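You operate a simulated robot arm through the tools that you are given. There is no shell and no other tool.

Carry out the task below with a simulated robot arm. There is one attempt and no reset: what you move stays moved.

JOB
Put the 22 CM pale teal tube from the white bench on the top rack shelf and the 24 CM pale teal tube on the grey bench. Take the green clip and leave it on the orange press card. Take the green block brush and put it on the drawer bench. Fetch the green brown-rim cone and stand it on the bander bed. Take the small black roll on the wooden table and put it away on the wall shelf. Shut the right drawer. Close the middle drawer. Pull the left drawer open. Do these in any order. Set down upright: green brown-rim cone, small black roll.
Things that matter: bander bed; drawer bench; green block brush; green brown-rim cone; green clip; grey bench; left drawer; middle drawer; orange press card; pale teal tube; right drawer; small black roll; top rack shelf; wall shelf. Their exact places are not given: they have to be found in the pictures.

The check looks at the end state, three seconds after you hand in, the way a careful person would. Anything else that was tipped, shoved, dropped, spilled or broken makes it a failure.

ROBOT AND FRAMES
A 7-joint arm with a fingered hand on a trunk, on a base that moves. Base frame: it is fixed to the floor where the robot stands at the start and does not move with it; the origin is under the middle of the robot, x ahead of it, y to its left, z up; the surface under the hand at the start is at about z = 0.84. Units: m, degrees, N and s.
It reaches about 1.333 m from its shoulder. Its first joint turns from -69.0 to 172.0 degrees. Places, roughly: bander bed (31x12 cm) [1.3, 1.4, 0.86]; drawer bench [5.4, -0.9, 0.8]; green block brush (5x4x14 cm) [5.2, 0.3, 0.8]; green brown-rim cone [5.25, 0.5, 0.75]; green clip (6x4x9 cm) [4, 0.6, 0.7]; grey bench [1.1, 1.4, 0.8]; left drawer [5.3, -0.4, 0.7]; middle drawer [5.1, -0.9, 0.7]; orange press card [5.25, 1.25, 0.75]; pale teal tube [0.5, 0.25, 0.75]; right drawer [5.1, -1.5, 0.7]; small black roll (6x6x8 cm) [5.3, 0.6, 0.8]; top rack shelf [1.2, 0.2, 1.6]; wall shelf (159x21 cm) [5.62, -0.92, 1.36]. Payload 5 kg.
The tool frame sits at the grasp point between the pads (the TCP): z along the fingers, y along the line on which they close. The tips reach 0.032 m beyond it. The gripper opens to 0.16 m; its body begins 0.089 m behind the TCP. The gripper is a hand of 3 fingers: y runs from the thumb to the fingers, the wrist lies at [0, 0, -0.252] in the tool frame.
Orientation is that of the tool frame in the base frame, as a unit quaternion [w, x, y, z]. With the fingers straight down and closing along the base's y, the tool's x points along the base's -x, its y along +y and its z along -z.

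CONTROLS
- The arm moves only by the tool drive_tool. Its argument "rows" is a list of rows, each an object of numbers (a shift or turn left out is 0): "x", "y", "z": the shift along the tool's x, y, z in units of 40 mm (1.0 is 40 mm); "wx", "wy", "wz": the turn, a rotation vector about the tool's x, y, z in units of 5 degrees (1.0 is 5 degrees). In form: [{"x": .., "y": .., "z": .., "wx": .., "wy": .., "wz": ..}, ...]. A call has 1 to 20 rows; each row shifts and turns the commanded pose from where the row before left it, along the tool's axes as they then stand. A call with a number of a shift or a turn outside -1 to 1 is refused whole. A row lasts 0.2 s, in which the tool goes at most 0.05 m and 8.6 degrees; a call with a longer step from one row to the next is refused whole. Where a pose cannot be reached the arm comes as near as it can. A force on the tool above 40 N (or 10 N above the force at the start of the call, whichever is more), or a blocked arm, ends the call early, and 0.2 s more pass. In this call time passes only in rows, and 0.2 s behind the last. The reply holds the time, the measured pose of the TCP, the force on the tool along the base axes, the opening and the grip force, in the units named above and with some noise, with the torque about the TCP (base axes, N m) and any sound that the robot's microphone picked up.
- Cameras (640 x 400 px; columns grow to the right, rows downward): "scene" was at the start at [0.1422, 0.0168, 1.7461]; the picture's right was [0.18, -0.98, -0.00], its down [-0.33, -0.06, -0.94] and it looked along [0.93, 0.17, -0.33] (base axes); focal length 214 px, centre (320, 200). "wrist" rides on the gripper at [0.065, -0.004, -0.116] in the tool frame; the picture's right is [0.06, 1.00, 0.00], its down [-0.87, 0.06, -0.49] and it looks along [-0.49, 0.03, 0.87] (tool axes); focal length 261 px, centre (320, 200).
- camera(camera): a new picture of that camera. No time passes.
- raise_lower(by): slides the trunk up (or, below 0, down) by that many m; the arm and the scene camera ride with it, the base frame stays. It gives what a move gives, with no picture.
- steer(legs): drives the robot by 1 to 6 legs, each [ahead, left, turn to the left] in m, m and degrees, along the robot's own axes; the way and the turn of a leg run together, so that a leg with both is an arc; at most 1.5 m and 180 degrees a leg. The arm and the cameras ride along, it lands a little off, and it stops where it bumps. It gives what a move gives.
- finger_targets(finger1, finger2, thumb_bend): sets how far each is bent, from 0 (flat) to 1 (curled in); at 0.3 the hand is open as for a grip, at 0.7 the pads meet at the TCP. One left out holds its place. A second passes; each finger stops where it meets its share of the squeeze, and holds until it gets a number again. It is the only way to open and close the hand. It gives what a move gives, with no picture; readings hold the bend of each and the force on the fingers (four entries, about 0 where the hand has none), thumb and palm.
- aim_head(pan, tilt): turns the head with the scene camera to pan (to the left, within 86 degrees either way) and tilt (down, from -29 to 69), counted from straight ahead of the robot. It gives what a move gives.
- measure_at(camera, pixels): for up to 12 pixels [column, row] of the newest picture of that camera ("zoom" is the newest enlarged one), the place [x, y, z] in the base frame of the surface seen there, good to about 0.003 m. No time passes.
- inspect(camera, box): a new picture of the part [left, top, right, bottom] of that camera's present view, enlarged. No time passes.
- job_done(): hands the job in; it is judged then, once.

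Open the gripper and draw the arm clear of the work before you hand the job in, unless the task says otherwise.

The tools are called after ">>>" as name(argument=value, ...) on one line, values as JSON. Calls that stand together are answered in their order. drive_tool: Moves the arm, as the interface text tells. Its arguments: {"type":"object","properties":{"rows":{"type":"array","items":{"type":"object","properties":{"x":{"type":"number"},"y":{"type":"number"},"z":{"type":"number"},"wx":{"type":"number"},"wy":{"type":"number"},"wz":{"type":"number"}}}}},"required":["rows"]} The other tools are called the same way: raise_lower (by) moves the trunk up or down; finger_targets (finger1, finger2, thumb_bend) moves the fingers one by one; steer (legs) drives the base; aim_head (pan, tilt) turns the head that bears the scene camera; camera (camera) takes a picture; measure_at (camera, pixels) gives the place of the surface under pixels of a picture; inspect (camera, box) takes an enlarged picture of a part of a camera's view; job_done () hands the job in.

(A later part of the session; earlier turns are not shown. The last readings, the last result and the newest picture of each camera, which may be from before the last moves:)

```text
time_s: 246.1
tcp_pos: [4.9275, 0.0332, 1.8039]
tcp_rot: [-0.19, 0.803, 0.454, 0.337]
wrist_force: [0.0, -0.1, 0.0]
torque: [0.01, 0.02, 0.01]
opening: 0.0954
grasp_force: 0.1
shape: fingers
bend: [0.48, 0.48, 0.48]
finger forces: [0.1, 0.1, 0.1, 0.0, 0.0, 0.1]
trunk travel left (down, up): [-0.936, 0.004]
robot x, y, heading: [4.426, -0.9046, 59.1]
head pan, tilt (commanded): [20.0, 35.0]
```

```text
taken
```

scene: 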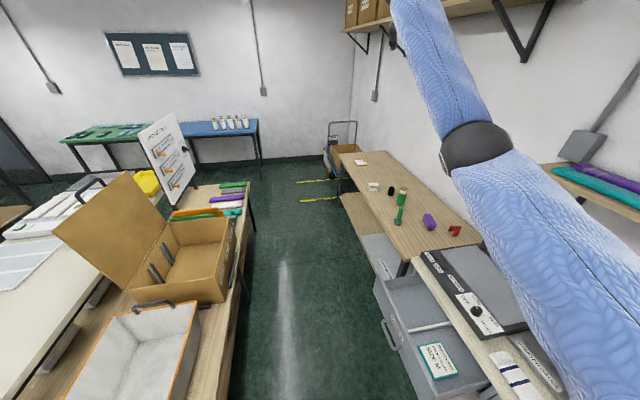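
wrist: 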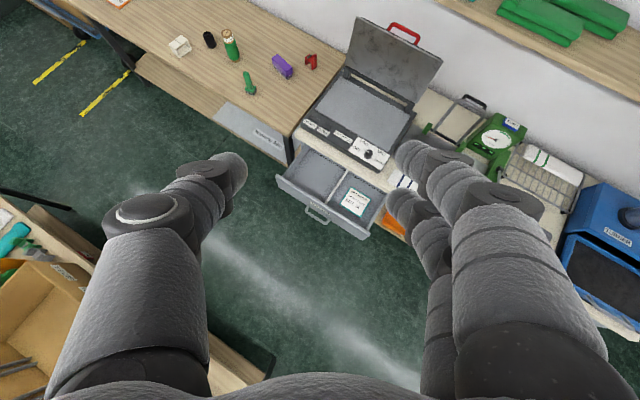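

I enlarge the low table at left to find the green clip.

>>> inspect(camera="scene", box=[120, 100, 280, 260])

>>> measure_at(camera="scene", pixels=[[233, 190], [240, 240], [200, 213], [210, 230], [150, 160], [245, 190], [195, 260], [230, 320], [250, 205]])

```text
2.50 times, centred on (200, 180) of scene
```

zoom: 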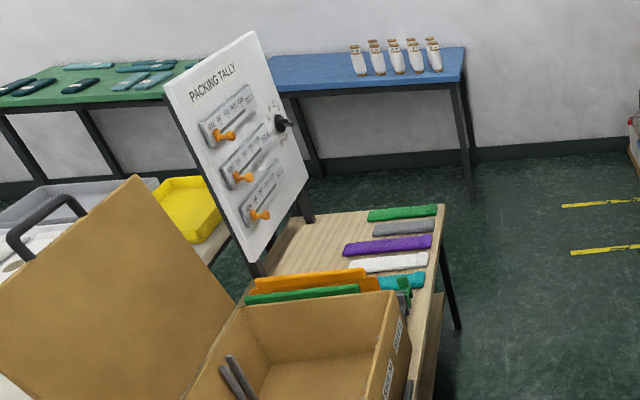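

```text
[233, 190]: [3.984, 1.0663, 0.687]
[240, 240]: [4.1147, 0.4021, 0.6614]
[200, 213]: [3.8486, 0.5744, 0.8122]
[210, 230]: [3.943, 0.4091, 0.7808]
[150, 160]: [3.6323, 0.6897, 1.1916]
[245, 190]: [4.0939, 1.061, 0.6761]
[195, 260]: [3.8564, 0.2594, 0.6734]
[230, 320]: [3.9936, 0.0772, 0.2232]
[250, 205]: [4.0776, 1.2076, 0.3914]
```

The green clip stands on the low table behind the cardboard box at about (234,215). I drive on up the aisle (x≈4.48 keeps clear of the low table edge x≈4.11 and the open drawer handle x≈4.85).

>>> measure_at(camera="zoom", pixels=[[405, 285], [403, 297], [405, 305], [395, 280], [410, 280]])

>>> steer(legs=[[0.628, 0.313, 0]])

>>> camera(camera="scene")

>>> camera(camera="wrist")

```text
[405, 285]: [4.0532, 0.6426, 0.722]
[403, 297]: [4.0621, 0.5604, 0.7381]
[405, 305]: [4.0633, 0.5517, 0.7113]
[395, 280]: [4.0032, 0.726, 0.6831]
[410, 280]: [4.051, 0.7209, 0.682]
```

```text
time_s: 249.9
tcp_pos: [4.9807, 0.7439, 1.8035]
tcp_rot: [-0.19, 0.802, 0.455, 0.337]
wrist_force: [0.4, -0.9, 0.6]
torque: [0.03, 0.03, 0.0]
opening: 0.0955
grasp_force: 0.1
shape: fingers
bend: [0.48, 0.48, 0.48]
finger forces: [0.0, 0.0, 0.0, 0.1, 0.0, 0.0]
trunk travel left (down, up): [-0.936, 0.004]
robot x, y, heading: [4.4824, -0.1935, 59.6]
head pan, tilt (commanded): [20.0, 35.0]
```

```text
taken
```

scene: 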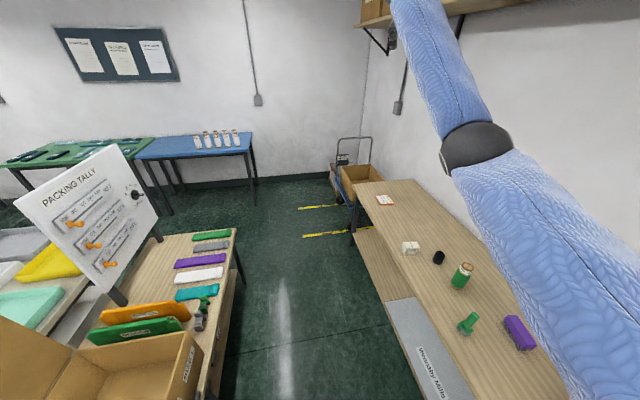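

```text
taken
```

wrist: 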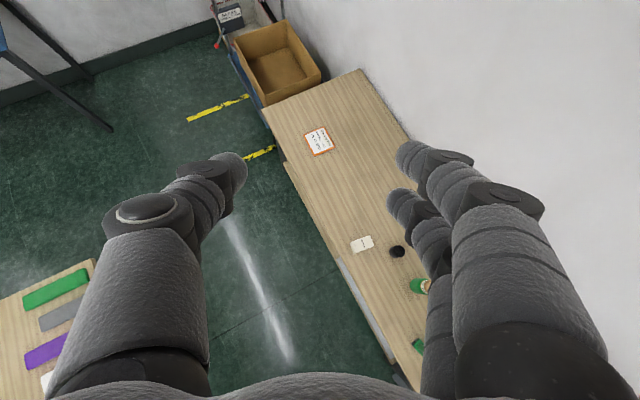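

From here the clip (200,312) and all table items are visible. I zoom on the clip and measure items.

>>> inspect(camera="scene", box=[140, 220, 260, 370])

>>> measure_at(camera="zoom", pixels=[[320, 245], [330, 215], [315, 270], [300, 290], [350, 200], [310, 250]])

>>> inspect(camera="scene", box=[360, 180, 560, 360])

```text
2.67 times, centred on (200, 295) of scene
```

zoom: 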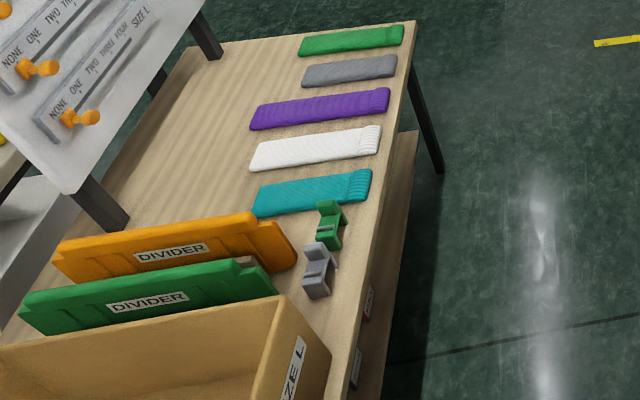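

```text
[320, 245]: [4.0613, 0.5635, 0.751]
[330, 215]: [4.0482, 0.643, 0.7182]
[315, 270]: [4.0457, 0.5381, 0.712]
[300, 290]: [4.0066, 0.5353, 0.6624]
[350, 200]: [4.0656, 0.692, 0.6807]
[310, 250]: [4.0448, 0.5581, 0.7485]
```

```text
2.22 times, centred on (460, 270) of scene
```

zoom: 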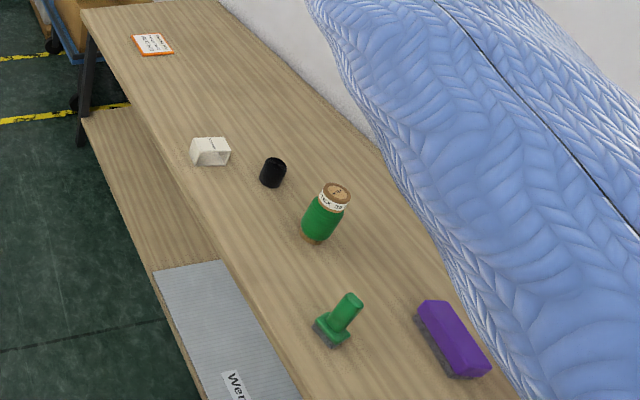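

The green clip has a grey clip right next to it; noted. First the black roll: I turn to heading ≈43° to face it and lower the trunk by 0.6 m.

>>> steer(legs=[[0, 0, -16.6]])

>>> raise_lower(by=-0.4)

>>> raise_lower(by=-0.2)

>>> finger_targets(finger1=0.42, finger2=0.42, thumb_bend=0.42)

>>> camera(camera="wrist")

>>> camera(camera="scene")

```text
time_s: 251.3
tcp_pos: [5.2341, 0.5573, 1.8044]
tcp_rot: [-0.138, 0.861, 0.33, 0.362]
wrist_force: [0.0, 0.8, -0.9]
torque: [-0.01, 0.0, 0.04]
opening: 0.0951
grasp_force: 0.0
shape: fingers
bend: [0.48, 0.48, 0.48]
finger forces: [0.0, 0.0, 0.1, 0.0, 0.1, 0.1]
trunk travel left (down, up): [-0.936, 0.004]
robot x, y, heading: [4.4828, -0.195, 42.6]
head pan, tilt (commanded): [20.0, 35.0]
```

```text
time_s: 255.2
tcp_pos: [5.2345, 0.557, 1.4042]
tcp_rot: [-0.139, 0.861, 0.331, 0.362]
wrist_force: [0.3, -0.2, -0.6]
torque: [0.05, 0.02, -0.01]
opening: 0.0952
grasp_force: 0.1
shape: fingers
bend: [0.48, 0.48, 0.48]
finger forces: [0.0, 0.1, 0.0, 0.0, 0.0, 0.0]
trunk travel left (down, up): [-0.536, 0.404]
robot x, y, heading: [4.4819, -0.193, 42.5]
head pan, tilt (commanded): [20.0, 35.0]
```

```text
time_s: 257.3
tcp_pos: [5.2354, 0.5554, 1.2031]
tcp_rot: [-0.138, 0.861, 0.33, 0.363]
wrist_force: [-1.0, 0.1, 0.0]
torque: [0.01, -0.03, 0.03]
opening: 0.0952
grasp_force: 0.2
shape: fingers
bend: [0.48, 0.48, 0.48]
finger forces: [0.0, 0.1, 0.0, 0.0, 0.0, 0.1]
trunk travel left (down, up): [-0.336, 0.604]
robot x, y, heading: [4.4807, -0.1959, 42.4]
head pan, tilt (commanded): [20.0, 35.0]
```

```text
time_s: 258.3
tcp_pos: [5.2347, 0.5569, 1.2041]
tcp_rot: [-0.139, 0.86, 0.331, 0.362]
wrist_force: [0.0, -0.5, -0.3]
torque: [0.03, 0.01, 0.0]
opening: 0.1193
grasp_force: 0.1
shape: fingers
bend: [0.42, 0.42, 0.42]
finger forces: [0.1, 0.0, 0.1, 0.0, 0.0, 0.0]
trunk travel left (down, up): [-0.336, 0.604]
robot x, y, heading: [4.4846, -0.1976, 42.4]
head pan, tilt (commanded): [20.0, 35.0]
```

```text
taken
```

wrist: 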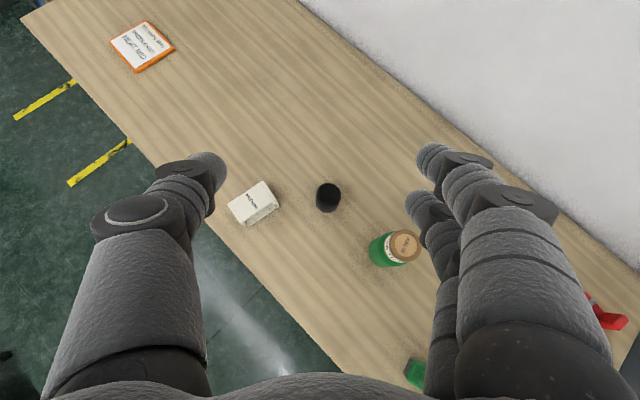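

```text
taken
```

scene: 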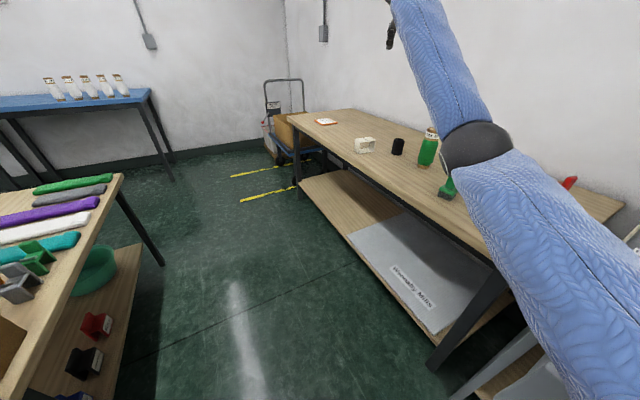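

The roll is at (328,197) in the wrist view. I check the elbow's place relative to the brush and press before lowering.

>>> measure_at(camera="scene", pixels=[[475, 140], [480, 170], [450, 150], [500, 200], [440, 100], [425, 40], [560, 260], [447, 185], [620, 330]])

>>> measure_at(camera="wrist", pixels=[[328, 190], [328, 208], [316, 195], [340, 195], [400, 245], [370, 245], [250, 200], [145, 45], [120, 50], [165, 40]])

```text
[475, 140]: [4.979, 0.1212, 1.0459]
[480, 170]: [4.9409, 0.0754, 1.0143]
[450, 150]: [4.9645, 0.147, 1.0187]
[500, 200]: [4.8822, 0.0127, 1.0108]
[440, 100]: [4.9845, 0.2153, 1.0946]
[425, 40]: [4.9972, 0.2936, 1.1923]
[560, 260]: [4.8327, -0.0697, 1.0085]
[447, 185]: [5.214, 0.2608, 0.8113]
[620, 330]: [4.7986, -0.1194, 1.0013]
```

```text
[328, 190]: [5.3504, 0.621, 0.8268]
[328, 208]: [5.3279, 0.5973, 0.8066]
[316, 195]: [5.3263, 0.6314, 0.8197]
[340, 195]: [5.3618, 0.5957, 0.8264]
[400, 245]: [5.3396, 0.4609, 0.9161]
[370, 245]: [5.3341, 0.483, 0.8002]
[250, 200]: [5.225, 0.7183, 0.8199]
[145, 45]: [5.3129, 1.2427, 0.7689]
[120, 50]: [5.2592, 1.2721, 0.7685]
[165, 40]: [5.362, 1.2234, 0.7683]
```

The elbow stays below; to keep the arm clear of the open drawer I shift the base 0.14 m further along the table and turn to heading 37.5°, raising the trunk by 0.1.

>>> steer(legs=[[0.095, 0.103, -5]])

>>> raise_lower(by=0.1)

>>> camera(camera="wrist")

>>> camera(camera="scene")

```text
time_s: 259.7
tcp_pos: [5.3073, 0.6285, 1.2026]
tcp_rot: [-0.122, 0.875, 0.291, 0.368]
wrist_force: [-1.3, -0.3, -0.4]
torque: [0.01, 0.0, 0.03]
opening: 0.1195
grasp_force: 0.1
shape: fingers
bend: [0.42, 0.42, 0.42]
finger forces: [0.0, 0.0, 0.0, 0.1, 0.0, 0.1]
trunk travel left (down, up): [-0.336, 0.604]
robot x, y, heading: [4.4897, -0.0542, 37.2]
head pan, tilt (commanded): [20.0, 35.0]
```

```text
time_s: 261.0
tcp_pos: [5.3067, 0.6267, 1.3028]
tcp_rot: [-0.122, 0.874, 0.291, 0.369]
wrist_force: [0.0, 0.1, -0.5]
torque: [-0.02, 0.02, 0.0]
opening: 0.1191
grasp_force: 0.0
shape: fingers
bend: [0.42, 0.42, 0.42]
finger forces: [0.1, 0.0, 0.0, 0.1, 0.0, 0.1]
trunk travel left (down, up): [-0.436, 0.504]
robot x, y, heading: [4.4892, -0.0515, 37.2]
head pan, tilt (commanded): [20.0, 35.0]
```

```text
taken
```

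wrist: 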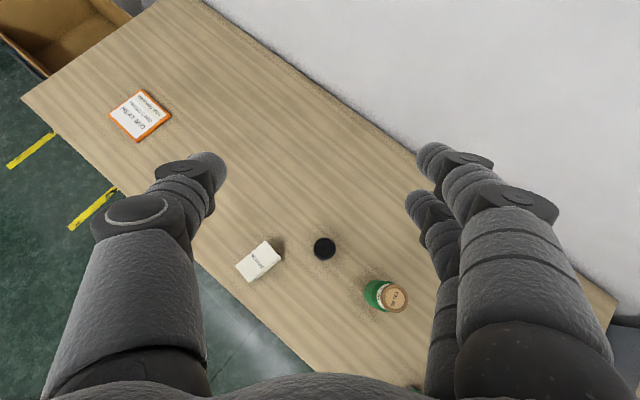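

```text
taken
```

scene: 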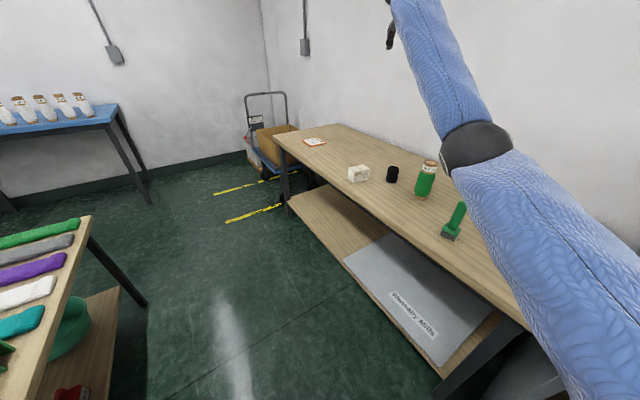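

I narrow the opening to ≈0.10 m and go down to just above the roll at z≈1.0, keeping the tilt.

>>> finger_targets(finger1=0.46, finger2=0.46, thumb_bend=0.46)

>>> drive_tool(rows=[{"x": -0.72, "y": 0.123, "z": 0.796}, {"x": -0.72, "y": 0.123, "z": 0.796}, {"x": -0.72, "y": 0.123, "z": 0.796}, {"x": -0.72, "y": 0.123, "z": 0.796}, {"x": -0.72, "y": 0.123, "z": 0.796}, {"x": -0.72, "y": 0.123, "z": 0.796}, {"x": -0.72, "y": 0.123, "z": 0.796}])

>>> camera(camera="wrist")

>>> camera(camera="scene")

```text
time_s: 262.0
tcp_pos: [5.3062, 0.6279, 1.3033]
tcp_rot: [-0.121, 0.875, 0.291, 0.368]
wrist_force: [-0.1, 0.4, 0.2]
torque: [-0.03, 0.02, -0.01]
opening: 0.1045
grasp_force: 0.1
shape: fingers
bend: [0.46, 0.46, 0.46]
finger forces: [0.1, 0.1, 0.1, 0.0, 0.0, 0.1]
trunk travel left (down, up): [-0.436, 0.504]
robot x, y, heading: [4.4895, -0.0509, 37.1]
head pan, tilt (commanded): [20.0, 35.0]
```

```text
time_s: 263.6
tcp_pos: [5.3409, 0.61, 1.0019]
tcp_rot: [-0.122, 0.875, 0.291, 0.368]
wrist_force: [0.5, 0.5, 0.2]
torque: [0.0, 0.01, 0.03]
opening: 0.1045
grasp_force: 0.0
shape: fingers
bend: [0.46, 0.46, 0.46]
finger forces: [0.0, 0.1, 0.1, 0.1, 0.0, 0.0]
trunk travel left (down, up): [-0.436, 0.504]
robot x, y, heading: [4.4893, -0.0489, 36.8]
head pan, tilt (commanded): [20.0, 35.0]
```

```text
taken
```

wrist: 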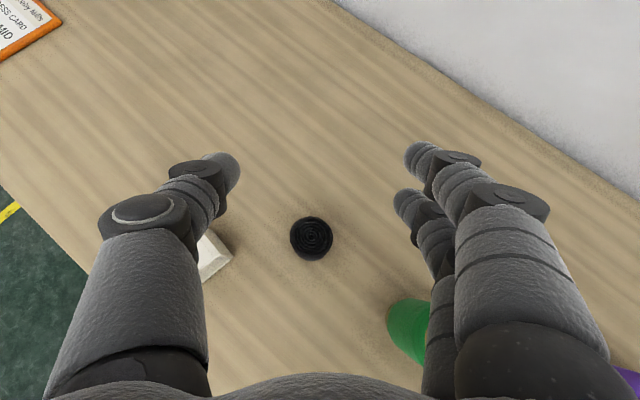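

```text
taken
```

scene: 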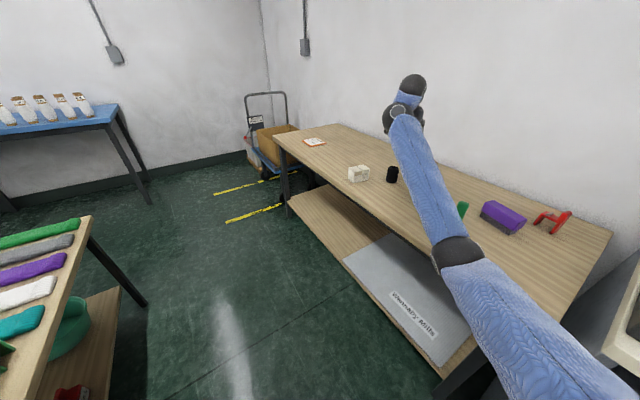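

The roll is exactly below the grasp point. The right finger comes near the cone, so I measure the finger's outer surface and the cone.

>>> measure_at(camera="wrist", pixels=[[590, 350], [560, 260], [540, 205], [470, 330], [440, 260], [430, 370], [400, 310], [410, 335], [395, 330], [215, 255], [205, 380], [312, 238]])

```text
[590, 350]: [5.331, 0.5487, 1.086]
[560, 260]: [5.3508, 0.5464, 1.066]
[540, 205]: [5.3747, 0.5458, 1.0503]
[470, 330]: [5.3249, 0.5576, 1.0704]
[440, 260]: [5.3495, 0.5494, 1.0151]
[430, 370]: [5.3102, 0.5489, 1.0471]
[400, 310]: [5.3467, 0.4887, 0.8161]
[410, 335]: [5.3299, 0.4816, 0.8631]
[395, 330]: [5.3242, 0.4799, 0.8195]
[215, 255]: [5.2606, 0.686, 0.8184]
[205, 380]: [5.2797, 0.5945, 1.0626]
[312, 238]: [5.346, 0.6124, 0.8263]
```

Clearances are ≥4 cm on both sides. I descend vertically by 0.19 m to TCP z≈0.812.

>>> drive_tool(rows=[{"x": -0.68, "z": 0.662}, {"x": -0.68, "z": 0.662}, {"x": -0.68, "z": 0.662}, {"x": -0.68, "z": 0.662}, {"x": -0.6, "z": 0.6}])

>>> camera(camera="wrist")

>>> camera(camera="scene")

```text
time_s: 264.8
tcp_pos: [5.3424, 0.6127, 0.8183]
tcp_rot: [-0.122, 0.875, 0.292, 0.368]
wrist_force: [0.2, 0.3, 0.7]
torque: [-0.01, 0.03, -0.03]
opening: 0.1045
grasp_force: 0.1
shape: fingers
bend: [0.46, 0.46, 0.46]
finger forces: [0.1, 0.0, 0.0, 0.1, 0.0, 0.1]
trunk travel left (down, up): [-0.436, 0.504]
robot x, y, heading: [4.487, -0.0516, 37.3]
head pan, tilt (commanded): [20.0, 35.0]
```

```text
taken
```

wrist: 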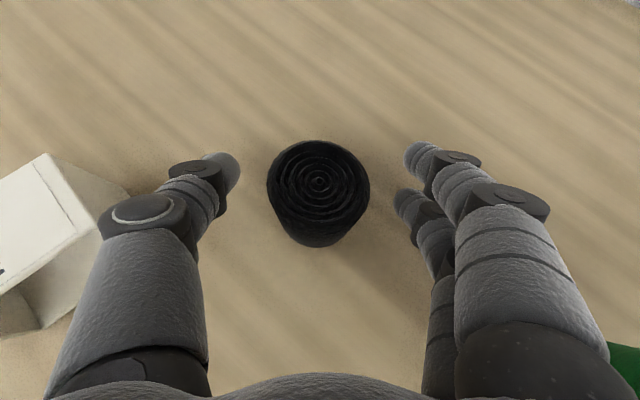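

```text
taken
```

scene: 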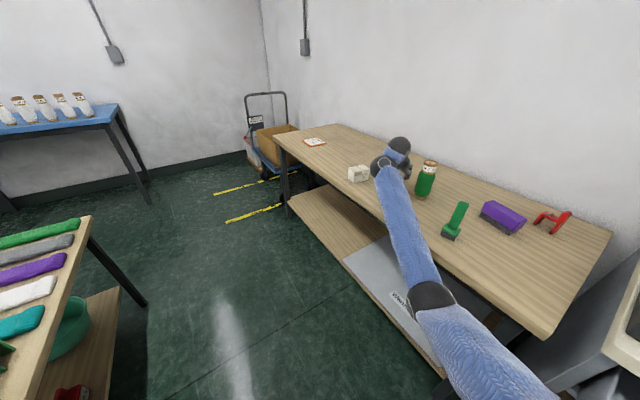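

The roll is centred between thumb and fingers. I close on it.

>>> finger_targets(finger1=0.54, finger2=0.54, thumb_bend=0.54)

>>> finger_targets(finger1=0.66, finger2=0.66, thumb_bend=0.66)

>>> camera(camera="wrist")

```text
time_s: 265.8
tcp_pos: [5.342, 0.6114, 0.8182]
tcp_rot: [-0.122, 0.875, 0.291, 0.368]
wrist_force: [0.6, 0.7, 0.6]
torque: [0.03, 0.02, -0.01]
opening: 0.0719
grasp_force: 0.0
shape: fingers
bend: [0.54, 0.54, 0.54]
finger forces: [0.1, 0.1, 0.0, 0.0, 0.1, 0.1]
trunk travel left (down, up): [-0.436, 0.504]
robot x, y, heading: [4.4911, -0.0502, 36.8]
head pan, tilt (commanded): [20.0, 35.0]
```

```text
time_s: 266.8
tcp_pos: [5.343, 0.6109, 0.818]
tcp_rot: [-0.122, 0.875, 0.29, 0.369]
wrist_force: [0.2, -1.0, 0.7]
torque: [-0.02, -0.01, 0.02]
opening: 0.0436
grasp_force: 11.4
shape: fingers
bend: [0.63, 0.59, 0.62]
finger forces: [2.7, 8.0, 0.1, 0.0, 11.9, 0.0]
trunk travel left (down, up): [-0.436, 0.504]
robot x, y, heading: [4.4872, -0.0536, 37.3]
head pan, tilt (commanded): [20.0, 35.0]
```

```text
taken
```

wrist: 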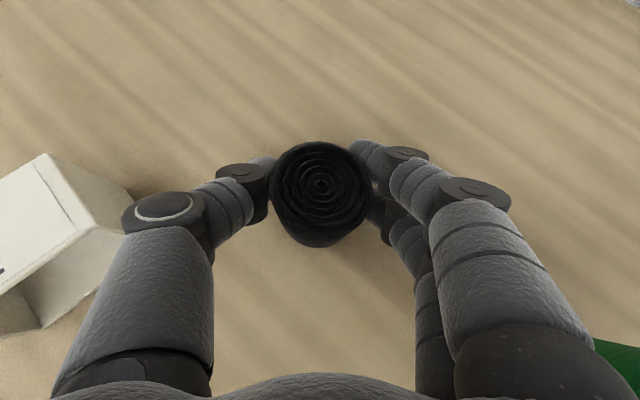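

Gripped (11 N). I lift 10 cm vertically and check.

>>> finger_targets(finger1=0.72, finger2=0.72, thumb_bend=0.72)

>>> drive_tool(rows=[{"x": 0.3, "z": -0.3}, {"x": 0.7, "z": -0.68}, {"x": 0.7, "z": -0.68}])

>>> camera(camera="wrist")

>>> inspect(camera="scene", box=[320, 90, 560, 250])

```text
time_s: 267.8
tcp_pos: [5.3411, 0.6123, 0.8179]
tcp_rot: [-0.121, 0.875, 0.29, 0.368]
wrist_force: [0.2, 0.8, 1.3]
torque: [-0.04, 0.0, 0.04]
opening: 0.039
grasp_force: 20.9
shape: fingers
bend: [0.67, 0.6, 0.65]
finger forces: [8.7, 11.7, 0.0, 0.0, 21.5, 0.0]
trunk travel left (down, up): [-0.436, 0.504]
robot x, y, heading: [4.4895, -0.0522, 37.1]
head pan, tilt (commanded): [20.0, 35.0]
```

```text
time_s: 268.6
tcp_pos: [5.3421, 0.6092, 0.9151]
tcp_rot: [-0.122, 0.875, 0.291, 0.368]
wrist_force: [0.3, -0.3, -0.5]
torque: [0.01, -0.01, -0.03]
opening: 0.0388
grasp_force: 20.9
shape: fingers
bend: [0.67, 0.6, 0.65]
finger forces: [8.0, 11.5, 0.1, 0.0, 21.3, 0.0]
trunk travel left (down, up): [-0.436, 0.504]
robot x, y, heading: [4.4854, -0.0526, 37.2]
head pan, tilt (commanded): [20.0, 35.0]
```

```text
taken
```

wrist: 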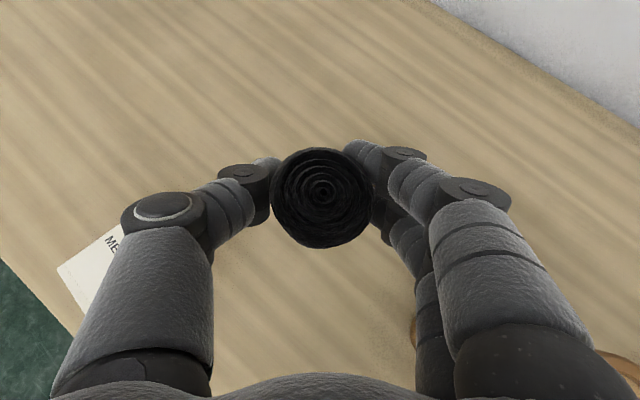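

```text
2.50 times, centred on (440, 170) of scene
```

zoom: 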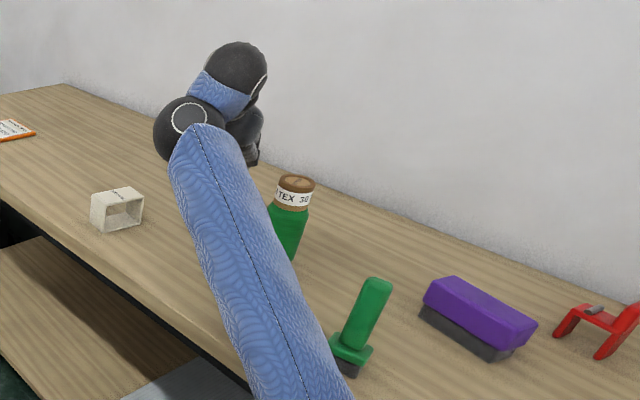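

The roll is lifted and held. Now I raise the trunk and look at the wall shelf for a free spot.

>>> drive_tool(rows=[{"x": 0.7, "z": -0.68}, {"x": 0.7, "z": -0.68}, {"x": 0.7, "z": -0.68}])

>>> raise_lower(by=0.4)

>>> raise_lower(by=0.1)

>>> aim_head(pan=-70, tilt=10)

>>> camera(camera="scene")

```text
time_s: 269.4
tcp_pos: [5.3436, 0.6096, 1.0309]
tcp_rot: [-0.122, 0.875, 0.291, 0.368]
wrist_force: [-1.0, 0.3, 0.0]
torque: [-0.02, 0.02, 0.01]
opening: 0.039
grasp_force: 20.8
shape: fingers
bend: [0.67, 0.6, 0.65]
finger forces: [8.0, 11.5, 0.0, 0.0, 21.3, 0.0]
trunk travel left (down, up): [-0.436, 0.504]
robot x, y, heading: [4.493, -0.0546, 37.0]
head pan, tilt (commanded): [20.0, 35.0]
```

```text
time_s: 273.2
tcp_pos: [5.344, 0.6085, 1.4293]
tcp_rot: [-0.122, 0.875, 0.29, 0.368]
wrist_force: [0.0, -0.1, -0.3]
torque: [0.02, -0.03, 0.0]
opening: 0.0389
grasp_force: 20.3
shape: fingers
bend: [0.67, 0.6, 0.65]
finger forces: [8.0, 11.5, 0.0, 0.0, 21.3, 0.0]
trunk travel left (down, up): [-0.836, 0.104]
robot x, y, heading: [4.4884, -0.0495, 37.1]
head pan, tilt (commanded): [20.0, 35.0]
```

```text
time_s: 274.6
tcp_pos: [5.3452, 0.6086, 1.5294]
tcp_rot: [-0.122, 0.874, 0.29, 0.369]
wrist_force: [-0.5, -0.1, 0.2]
torque: [0.03, -0.04, -0.02]
opening: 0.0388
grasp_force: 20.9
shape: fingers
bend: [0.67, 0.6, 0.65]
finger forces: [8.1, 11.4, 0.0, 0.0, 21.3, 0.0]
trunk travel left (down, up): [-0.936, 0.004]
robot x, y, heading: [4.4881, -0.0521, 36.7]
head pan, tilt (commanded): [20.0, 35.0]
```

```text
time_s: 276.2
tcp_pos: [5.3447, 0.6088, 1.5302]
tcp_rot: [-0.121, 0.875, 0.29, 0.368]
wrist_force: [-0.1, 0.3, 0.7]
torque: [0.0, 0.0, 0.01]
opening: 0.0388
grasp_force: 20.4
shape: fingers
bend: [0.67, 0.6, 0.65]
finger forces: [7.9, 11.4, 0.1, 0.0, 21.2, 0.0]
trunk travel left (down, up): [-0.936, 0.004]
robot x, y, heading: [4.4892, -0.0583, 37.3]
head pan, tilt (commanded): [-70.0, 10.0]
```

```text
taken
```

scene: 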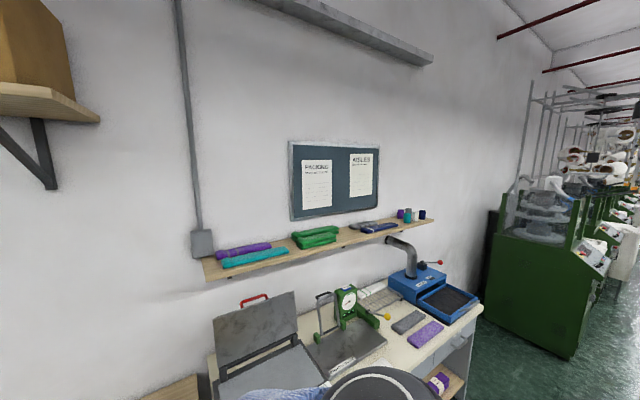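

>>> inspect(camera="scene", box=[190, 190, 450, 290])

>>> measure_at(camera="scene", pixels=[[285, 247], [280, 255], [347, 233], [350, 240], [210, 268], [400, 226], [388, 218], [340, 236], [292, 240], [213, 275]])

```text
2.46 times, centred on (320, 240) of scene
```

zoom: 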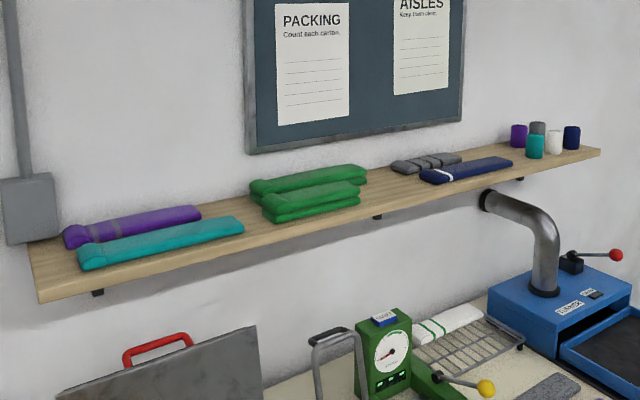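

```text
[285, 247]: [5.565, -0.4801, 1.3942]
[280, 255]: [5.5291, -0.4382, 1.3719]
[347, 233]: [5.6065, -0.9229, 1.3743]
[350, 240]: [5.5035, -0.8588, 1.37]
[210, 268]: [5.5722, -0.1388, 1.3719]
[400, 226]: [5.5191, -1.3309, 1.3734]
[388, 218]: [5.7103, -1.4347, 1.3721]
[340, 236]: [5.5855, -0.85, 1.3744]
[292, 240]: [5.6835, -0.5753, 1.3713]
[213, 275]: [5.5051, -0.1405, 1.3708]
```

Shelf surface is z≈1.372, x 5.50–5.73. I measure the gaps between the items on it.

>>> measure_at(camera="zoom", pixels=[[362, 180], [366, 172], [392, 165], [421, 176], [390, 190], [380, 178], [243, 225], [252, 190], [266, 210], [258, 212], [405, 188], [513, 163]])

```text
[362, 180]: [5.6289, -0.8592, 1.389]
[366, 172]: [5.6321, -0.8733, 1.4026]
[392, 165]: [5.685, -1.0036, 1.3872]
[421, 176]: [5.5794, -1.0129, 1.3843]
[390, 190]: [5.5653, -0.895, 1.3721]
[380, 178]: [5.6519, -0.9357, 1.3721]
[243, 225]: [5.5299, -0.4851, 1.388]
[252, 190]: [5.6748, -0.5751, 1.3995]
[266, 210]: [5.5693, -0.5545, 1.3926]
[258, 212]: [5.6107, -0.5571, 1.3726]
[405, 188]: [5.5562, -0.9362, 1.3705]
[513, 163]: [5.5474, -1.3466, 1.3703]
```

The gap between the green tubes (y>-0.875) and the navy/grey ones (y<-1.003) is free; target (5.585, -0.94). I drive back down the aisle keeping the heading, then turn to 0°.

>>> steer(legs=[[-0.568, -0.699, 0]])

>>> steer(legs=[[0, 0, -37.2]])

>>> aim_head(pan=0, tilt=20)

>>> camera(camera="scene")

>>> camera(camera="wrist")

```text
time_s: 280.9
tcp_pos: [5.3255, -0.3106, 1.5297]
tcp_rot: [-0.116, 0.879, 0.279, 0.37]
wrist_force: [0.2, 0.4, -1.0]
torque: [-0.02, 0.01, 0.0]
opening: 0.0387
grasp_force: 20.5
shape: fingers
bend: [0.67, 0.6, 0.65]
finger forces: [7.9, 11.5, 0.0, 0.0, 21.3, 0.1]
trunk travel left (down, up): [-0.936, 0.004]
robot x, y, heading: [4.4518, -0.9498, 35.4]
head pan, tilt (commanded): [-70.0, 10.0]
```

```text
time_s: 283.1
tcp_pos: [5.5337, -0.9662, 1.5306]
tcp_rot: [0.007, 0.922, -0.015, 0.388]
wrist_force: [1.0, 0.3, -1.0]
torque: [-0.01, -0.01, 0.0]
opening: 0.0386
grasp_force: 20.2
shape: fingers
bend: [0.67, 0.6, 0.65]
finger forces: [7.7, 11.4, 0.0, 0.1, 21.1, 0.0]
trunk travel left (down, up): [-0.936, 0.004]
robot x, y, heading: [4.4544, -0.948, -1.3]
head pan, tilt (commanded): [-70.0, 10.0]
```

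```text
time_s: 284.5
tcp_pos: [5.5349, -0.9656, 1.5306]
tcp_rot: [0.006, 0.922, -0.015, 0.387]
wrist_force: [0.8, -0.3, -1.0]
torque: [0.0, -0.01, -0.01]
opening: 0.0385
grasp_force: 20.3
shape: fingers
bend: [0.67, 0.6, 0.65]
finger forces: [7.9, 11.4, 0.0, 0.0, 21.0, 0.0]
trunk travel left (down, up): [-0.936, 0.004]
robot x, y, heading: [4.4546, -0.953, -1.2]
head pan, tilt (commanded): [0.0, 20.0]
```

```text
taken
```

scene: 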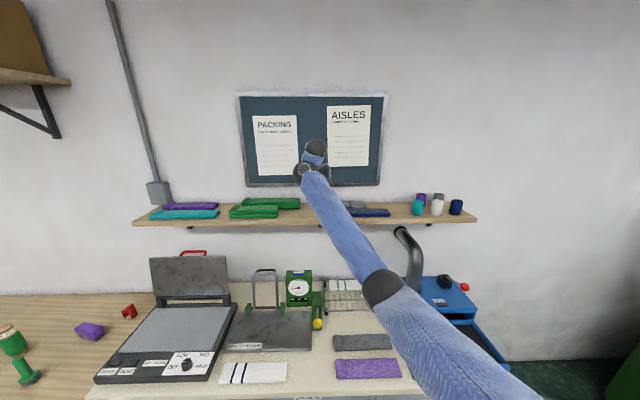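

```text
taken
```

wrist: 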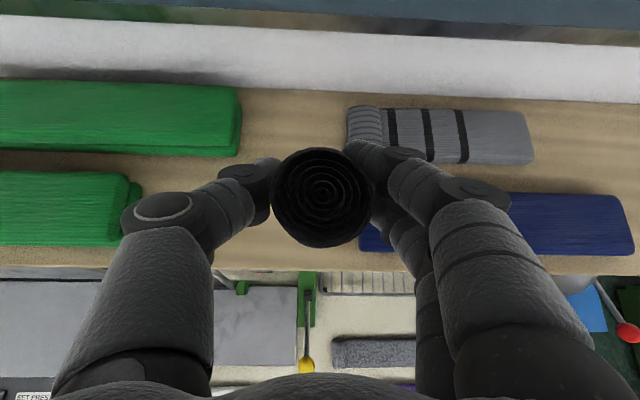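

I enlarge the held roll to judge its tilt.

>>> inspect(camera="wrist", box=[240, 120, 400, 270])

>>> inspect(camera="scene", box=[220, 120, 420, 245])

```text
2.67 times, centred on (320, 195) of wrist
```

zoom: 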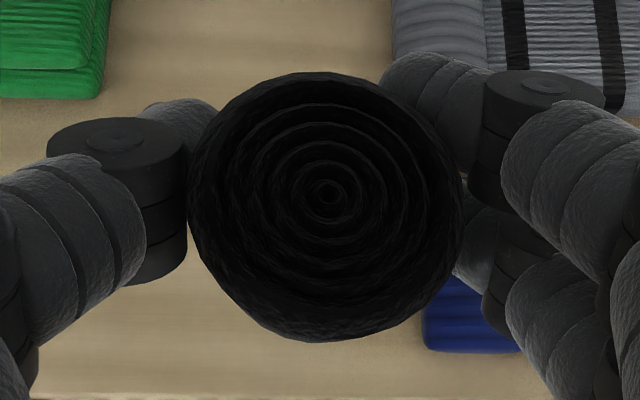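

```text
3.20 times, centred on (320, 182) of scene
```

zoom: 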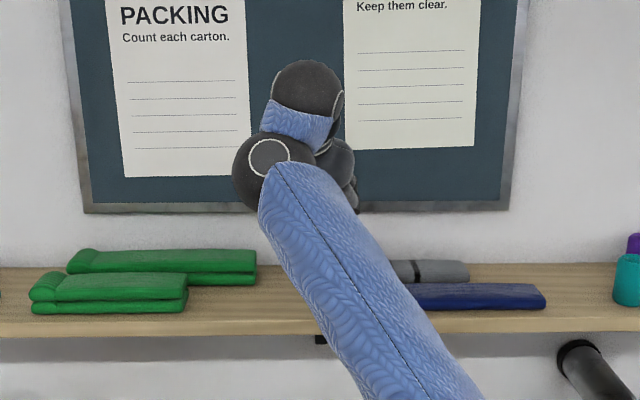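

I measure points on the roll's top face to quantify its tilt.

>>> measure_at(camera="zoom", pixels=[[325, 90], [325, 110], [325, 190], [325, 270], [325, 290], [225, 190], [245, 190], [410, 190], [430, 190], [325, 325]])

```text
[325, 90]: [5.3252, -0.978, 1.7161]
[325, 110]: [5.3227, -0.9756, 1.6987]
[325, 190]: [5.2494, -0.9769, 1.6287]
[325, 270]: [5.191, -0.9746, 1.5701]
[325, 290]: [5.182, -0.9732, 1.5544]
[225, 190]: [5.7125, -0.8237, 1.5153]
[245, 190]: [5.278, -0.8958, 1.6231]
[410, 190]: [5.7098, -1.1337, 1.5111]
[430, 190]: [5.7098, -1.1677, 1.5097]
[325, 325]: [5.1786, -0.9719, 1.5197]
```

The last zoom was the scene one; I repeat the measurement with wrist-picture pixels.

>>> measure_at(camera="wrist", pixels=[[322, 155], [322, 162], [322, 191], [322, 215], [322, 222], [322, 230], [322, 240], [288, 191], [294, 191], [350, 191], [357, 191]])

```text
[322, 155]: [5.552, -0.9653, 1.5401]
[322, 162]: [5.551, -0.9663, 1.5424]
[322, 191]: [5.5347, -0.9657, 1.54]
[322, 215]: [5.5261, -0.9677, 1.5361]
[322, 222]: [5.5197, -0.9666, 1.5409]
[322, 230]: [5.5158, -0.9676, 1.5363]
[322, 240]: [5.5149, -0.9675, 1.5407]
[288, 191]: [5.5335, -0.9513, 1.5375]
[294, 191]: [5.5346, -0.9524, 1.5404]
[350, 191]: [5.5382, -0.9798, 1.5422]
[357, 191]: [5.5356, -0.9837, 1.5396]
```

The top face is level (z 1.540 all over), so the roll is upright. I move to (5.575, -0.925) above the gap and lower to just above the shelf.

>>> drive_tool(rows=[{"x": 0.35, "y": -0.5, "z": 0.36}, {"x": 0.35, "y": -0.5, "z": 0.36}, {"x": -0.5, "z": 0.5}, {"x": -0.5, "z": 0.5}, {"x": -0.45, "z": 0.45}])

>>> camera(camera="wrist")

>>> inspect(camera="scene", box=[220, 120, 420, 245])

```text
time_s: 285.7
tcp_pos: [5.5768, -0.927, 1.4478]
tcp_rot: [0.007, 0.922, -0.015, 0.388]
wrist_force: [0.1, -0.2, 0.4]
torque: [0.02, -0.02, -0.02]
opening: 0.0384
grasp_force: 20.3
shape: fingers
bend: [0.67, 0.6, 0.65]
finger forces: [7.8, 11.4, 0.0, 0.0, 21.0, 0.1]
trunk travel left (down, up): [-0.936, 0.004]
robot x, y, heading: [4.4567, -0.9479, -1.3]
head pan, tilt (commanded): [0.0, 20.0]
```

```text
taken
```

wrist: 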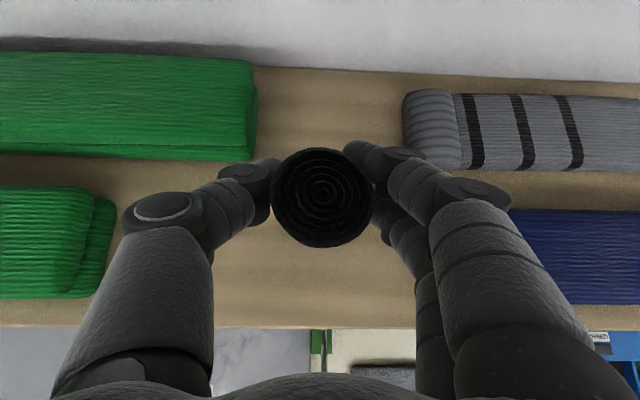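

```text
3.20 times, centred on (320, 182) of scene
```

zoom: 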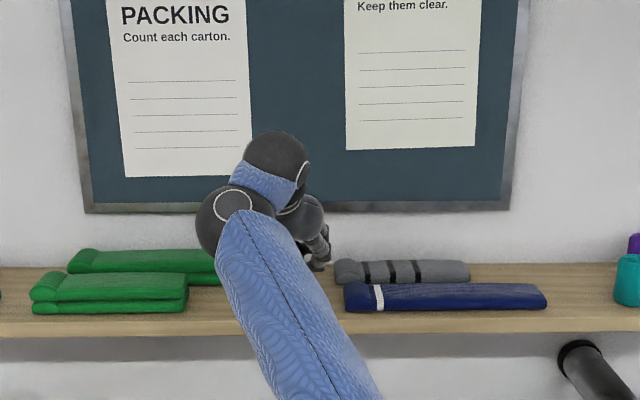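

The roll is centred in the gap. I lower the last 16 mm and release with small opening steps.

>>> drive_tool(rows=[{"x": -0.2, "z": 0.14}, {"x": -0.13, "z": 0.11}])

>>> finger_targets(finger1=0.6, finger2=0.56, thumb_bend=0.58)

>>> camera(camera="wrist")

```text
time_s: 286.3
tcp_pos: [5.5755, -0.928, 1.431]
tcp_rot: [0.007, 0.922, -0.015, 0.387]
wrist_force: [-0.7, -0.9, 0.0]
torque: [-0.01, 0.0, 0.0]
opening: 0.0386
grasp_force: 19.9
shape: fingers
bend: [0.67, 0.6, 0.65]
finger forces: [7.8, 11.5, 0.0, 0.0, 20.9, 0.0]
trunk travel left (down, up): [-0.936, 0.004]
robot x, y, heading: [4.4596, -0.9506, -1.4]
head pan, tilt (commanded): [0.0, 20.0]
```

```text
time_s: 287.3
tcp_pos: [5.5755, -0.9282, 1.4319]
tcp_rot: [0.007, 0.922, -0.015, 0.388]
wrist_force: [0.0, 0.7, 0.0]
torque: [0.01, -0.03, 0.0]
opening: 0.0525
grasp_force: 0.1
shape: fingers
bend: [0.6, 0.56, 0.57]
finger forces: [0.1, 0.0, 0.0, 0.0, 0.1, 0.1]
trunk travel left (down, up): [-0.936, 0.004]
robot x, y, heading: [4.4586, -0.9493, -1.6]
head pan, tilt (commanded): [0.0, 20.0]
```

```text
taken
```

wrist: 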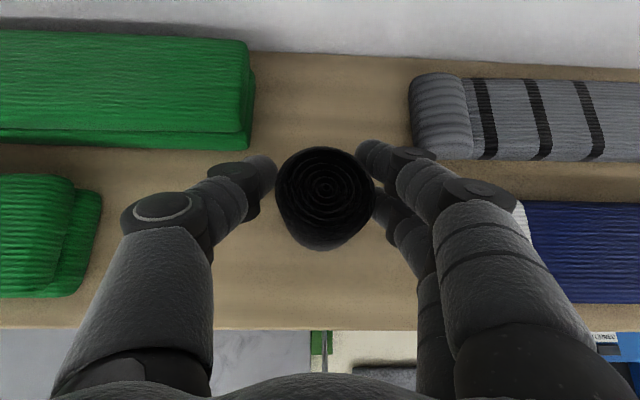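

Released. I open a bit further and check the roll stands upright.

>>> finger_targets(finger1=0.52, finger2=0.52, thumb_bend=0.52)

>>> camera(camera="wrist")

>>> measure_at(camera="wrist", pixels=[[326, 155], [326, 165], [324, 187], [324, 205], [324, 215], [324, 240], [295, 187], [355, 187], [320, 290]])

```text
time_s: 288.3
tcp_pos: [5.5761, -0.9272, 1.4312]
tcp_rot: [0.007, 0.922, -0.015, 0.388]
wrist_force: [-0.3, -0.6, 0.0]
torque: [0.01, 0.02, 0.01]
opening: 0.0785
grasp_force: 0.0
shape: fingers
bend: [0.52, 0.52, 0.52]
finger forces: [0.0, 0.1, 0.0, 0.0, 0.0, 0.0]
trunk travel left (down, up): [-0.936, 0.004]
robot x, y, heading: [4.456, -0.9511, -1.5]
head pan, tilt (commanded): [0.0, 20.0]
```

```text
taken
```

wrist: 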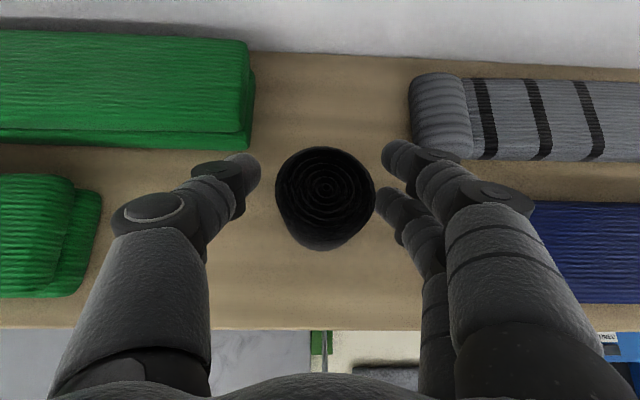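

```text
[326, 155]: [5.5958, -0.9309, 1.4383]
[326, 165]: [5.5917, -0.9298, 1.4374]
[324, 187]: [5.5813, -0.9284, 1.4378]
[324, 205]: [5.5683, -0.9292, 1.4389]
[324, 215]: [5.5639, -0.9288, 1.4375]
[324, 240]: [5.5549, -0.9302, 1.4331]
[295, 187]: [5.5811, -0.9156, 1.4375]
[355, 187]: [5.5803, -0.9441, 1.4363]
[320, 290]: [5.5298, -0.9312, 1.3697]
```

The roll stands upright (top level at z≈1.438). I lift straight up and then draw the hand back.

>>> drive_tool(rows=[{"x": 0.5, "z": -0.5}, {"x": 0.7, "z": -0.7}, {"x": 0.7, "z": -0.7}])

>>> steer(legs=[[-0.3, 0, 1.5]])

>>> inspect(camera="scene", box=[160, 120, 480, 320])

```text
time_s: 289.1
tcp_pos: [5.5737, -0.9286, 1.5378]
tcp_rot: [0.008, 0.922, -0.015, 0.388]
wrist_force: [-0.1, 0.2, -0.1]
torque: [0.0, -0.02, -0.04]
opening: 0.0786
grasp_force: 0.0
shape: fingers
bend: [0.52, 0.52, 0.52]
finger forces: [0.0, 0.1, 0.0, 0.1, 0.0, 0.1]
trunk travel left (down, up): [-0.936, 0.004]
robot x, y, heading: [4.4581, -0.9523, -1.3]
head pan, tilt (commanded): [0.0, 20.0]
```

```text
time_s: 291.1
tcp_pos: [5.2782, -0.8984, 1.5381]
tcp_rot: [0.003, 0.922, -0.005, 0.388]
wrist_force: [-0.8, -0.9, 0.2]
torque: [0.0, -0.02, -0.04]
opening: 0.0786
grasp_force: 0.0
shape: fingers
bend: [0.52, 0.52, 0.52]
finger forces: [0.0, 0.0, 0.0, 0.1, 0.1, 0.0]
trunk travel left (down, up): [-0.936, 0.004]
robot x, y, heading: [4.1608, -0.947, 0.1]
head pan, tilt (commanded): [0.0, 20.0]
```

```text
2.00 times, centred on (320, 220) of scene
```

zoom: 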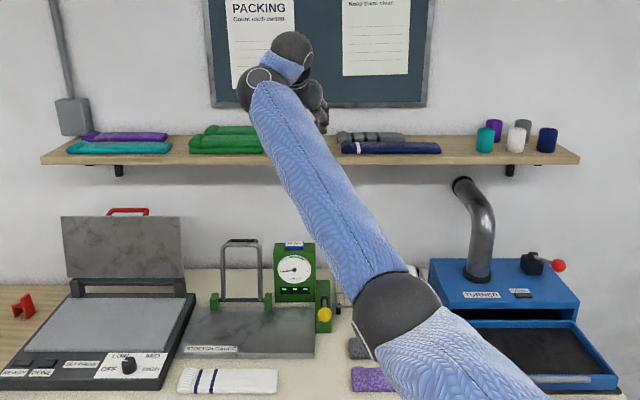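

Next the brush. While here I measure a free spot on the drawer bench between the sock and the purple fabric (zoom (312,372)).

>>> measure_at(camera="zoom", pixels=[[312, 372], [312, 390], [285, 378], [278, 380], [348, 380], [352, 370], [312, 356], [300, 395], [340, 350], [185, 350], [178, 385]])

>>> aim_head(pan=0, tilt=45)

>>> camera(camera="scene")

>>> camera(camera="wrist")

```text
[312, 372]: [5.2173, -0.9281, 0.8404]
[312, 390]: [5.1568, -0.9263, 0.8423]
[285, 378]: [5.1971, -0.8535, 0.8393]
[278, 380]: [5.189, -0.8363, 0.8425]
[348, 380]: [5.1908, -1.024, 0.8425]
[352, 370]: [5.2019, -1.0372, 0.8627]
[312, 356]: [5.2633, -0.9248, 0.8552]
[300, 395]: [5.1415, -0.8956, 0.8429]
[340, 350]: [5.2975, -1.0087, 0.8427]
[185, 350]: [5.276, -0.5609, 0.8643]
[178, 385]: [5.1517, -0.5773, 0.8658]
```

```text
time_s: 292.0
tcp_pos: [5.2802, -0.8981, 1.5384]
tcp_rot: [0.002, 0.922, -0.004, 0.387]
wrist_force: [0.4, 0.4, 0.5]
torque: [0.04, -0.01, -0.03]
opening: 0.0785
grasp_force: 0.0
shape: fingers
bend: [0.52, 0.52, 0.52]
finger forces: [0.1, 0.1, 0.1, 0.0, 0.0, 0.1]
trunk travel left (down, up): [-0.936, 0.004]
robot x, y, heading: [4.1625, -0.9451, -0.1]
head pan, tilt (commanded): [0.0, 45.0]
```

```text
taken
```

scene: 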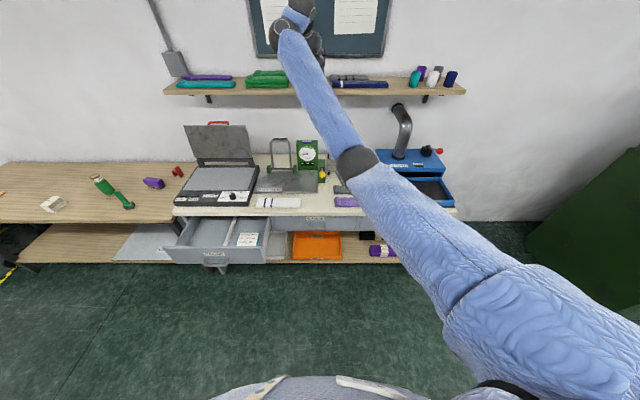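

```text
taken
```

wrist: 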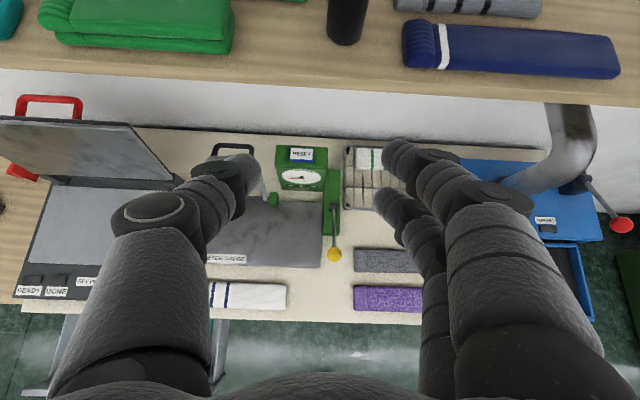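

The roll stands on the shelf at (347,20) in the wrist view. To fetch the brush I want to come from its left side (robot at about (4.48,1.0), heading -46°). I check the green machine's position before turning right.

>>> measure_at(camera="scene", pixels=[[545, 230], [570, 200], [620, 150], [600, 300], [535, 240], [100, 190], [127, 203], [180, 170], [215, 265], [110, 180]])

```text
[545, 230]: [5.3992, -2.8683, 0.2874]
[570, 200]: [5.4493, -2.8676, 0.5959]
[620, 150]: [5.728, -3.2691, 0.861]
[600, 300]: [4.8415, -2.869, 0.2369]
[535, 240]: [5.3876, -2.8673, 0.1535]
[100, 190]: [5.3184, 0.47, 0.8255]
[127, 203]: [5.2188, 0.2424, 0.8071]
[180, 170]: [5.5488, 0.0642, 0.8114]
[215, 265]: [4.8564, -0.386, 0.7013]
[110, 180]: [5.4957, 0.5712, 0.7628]
```

The machine is far (y<-2.87). I turn right 46° and move up the aisle, carrying the hand high over the bench front.

>>> steer(legs=[[0, 0, -46]])

>>> steer(legs=[[0.222, 0.23, 0], [-0.697, 0.674, 0]])

>>> camera(camera="wrist")

```text
time_s: 294.5
tcp_pos: [4.9715, -1.7164, 1.5374]
tcp_rot: [0.153, 0.847, -0.363, 0.357]
wrist_force: [-0.5, -0.1, 0.3]
torque: [0.01, -0.01, 0.03]
opening: 0.0786
grasp_force: 0.1
shape: fingers
bend: [0.52, 0.52, 0.52]
finger forces: [0.0, 0.0, 0.1, 0.0, 0.0, 0.0]
trunk travel left (down, up): [-0.936, 0.004]
robot x, y, heading: [4.1578, -0.9511, -46.1]
head pan, tilt (commanded): [0.0, 45.0]
```

```text
time_s: 301.3
tcp_pos: [5.3038, -0.7347, 1.5379]
tcp_rot: [0.152, 0.849, -0.36, 0.356]
wrist_force: [1.0, 0.6, 0.0]
torque: [0.02, 0.01, -0.04]
opening: 0.0785
grasp_force: 0.0
shape: fingers
bend: [0.52, 0.52, 0.52]
finger forces: [0.1, 0.1, 0.0, 0.1, 0.0, 0.0]
trunk travel left (down, up): [-0.936, 0.004]
robot x, y, heading: [4.4888, 0.0279, -45.8]
head pan, tilt (commanded): [0.0, 45.0]
```

```text
taken
```

wrist: 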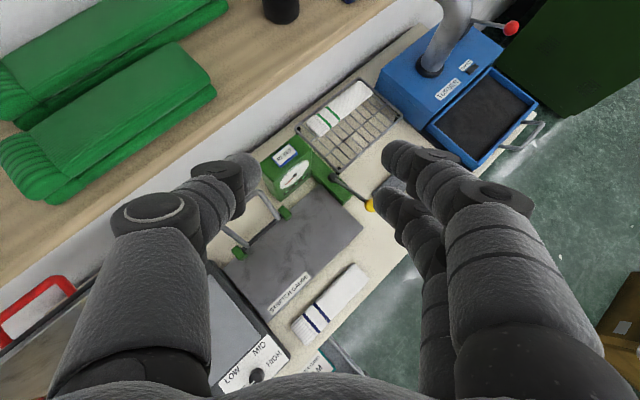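

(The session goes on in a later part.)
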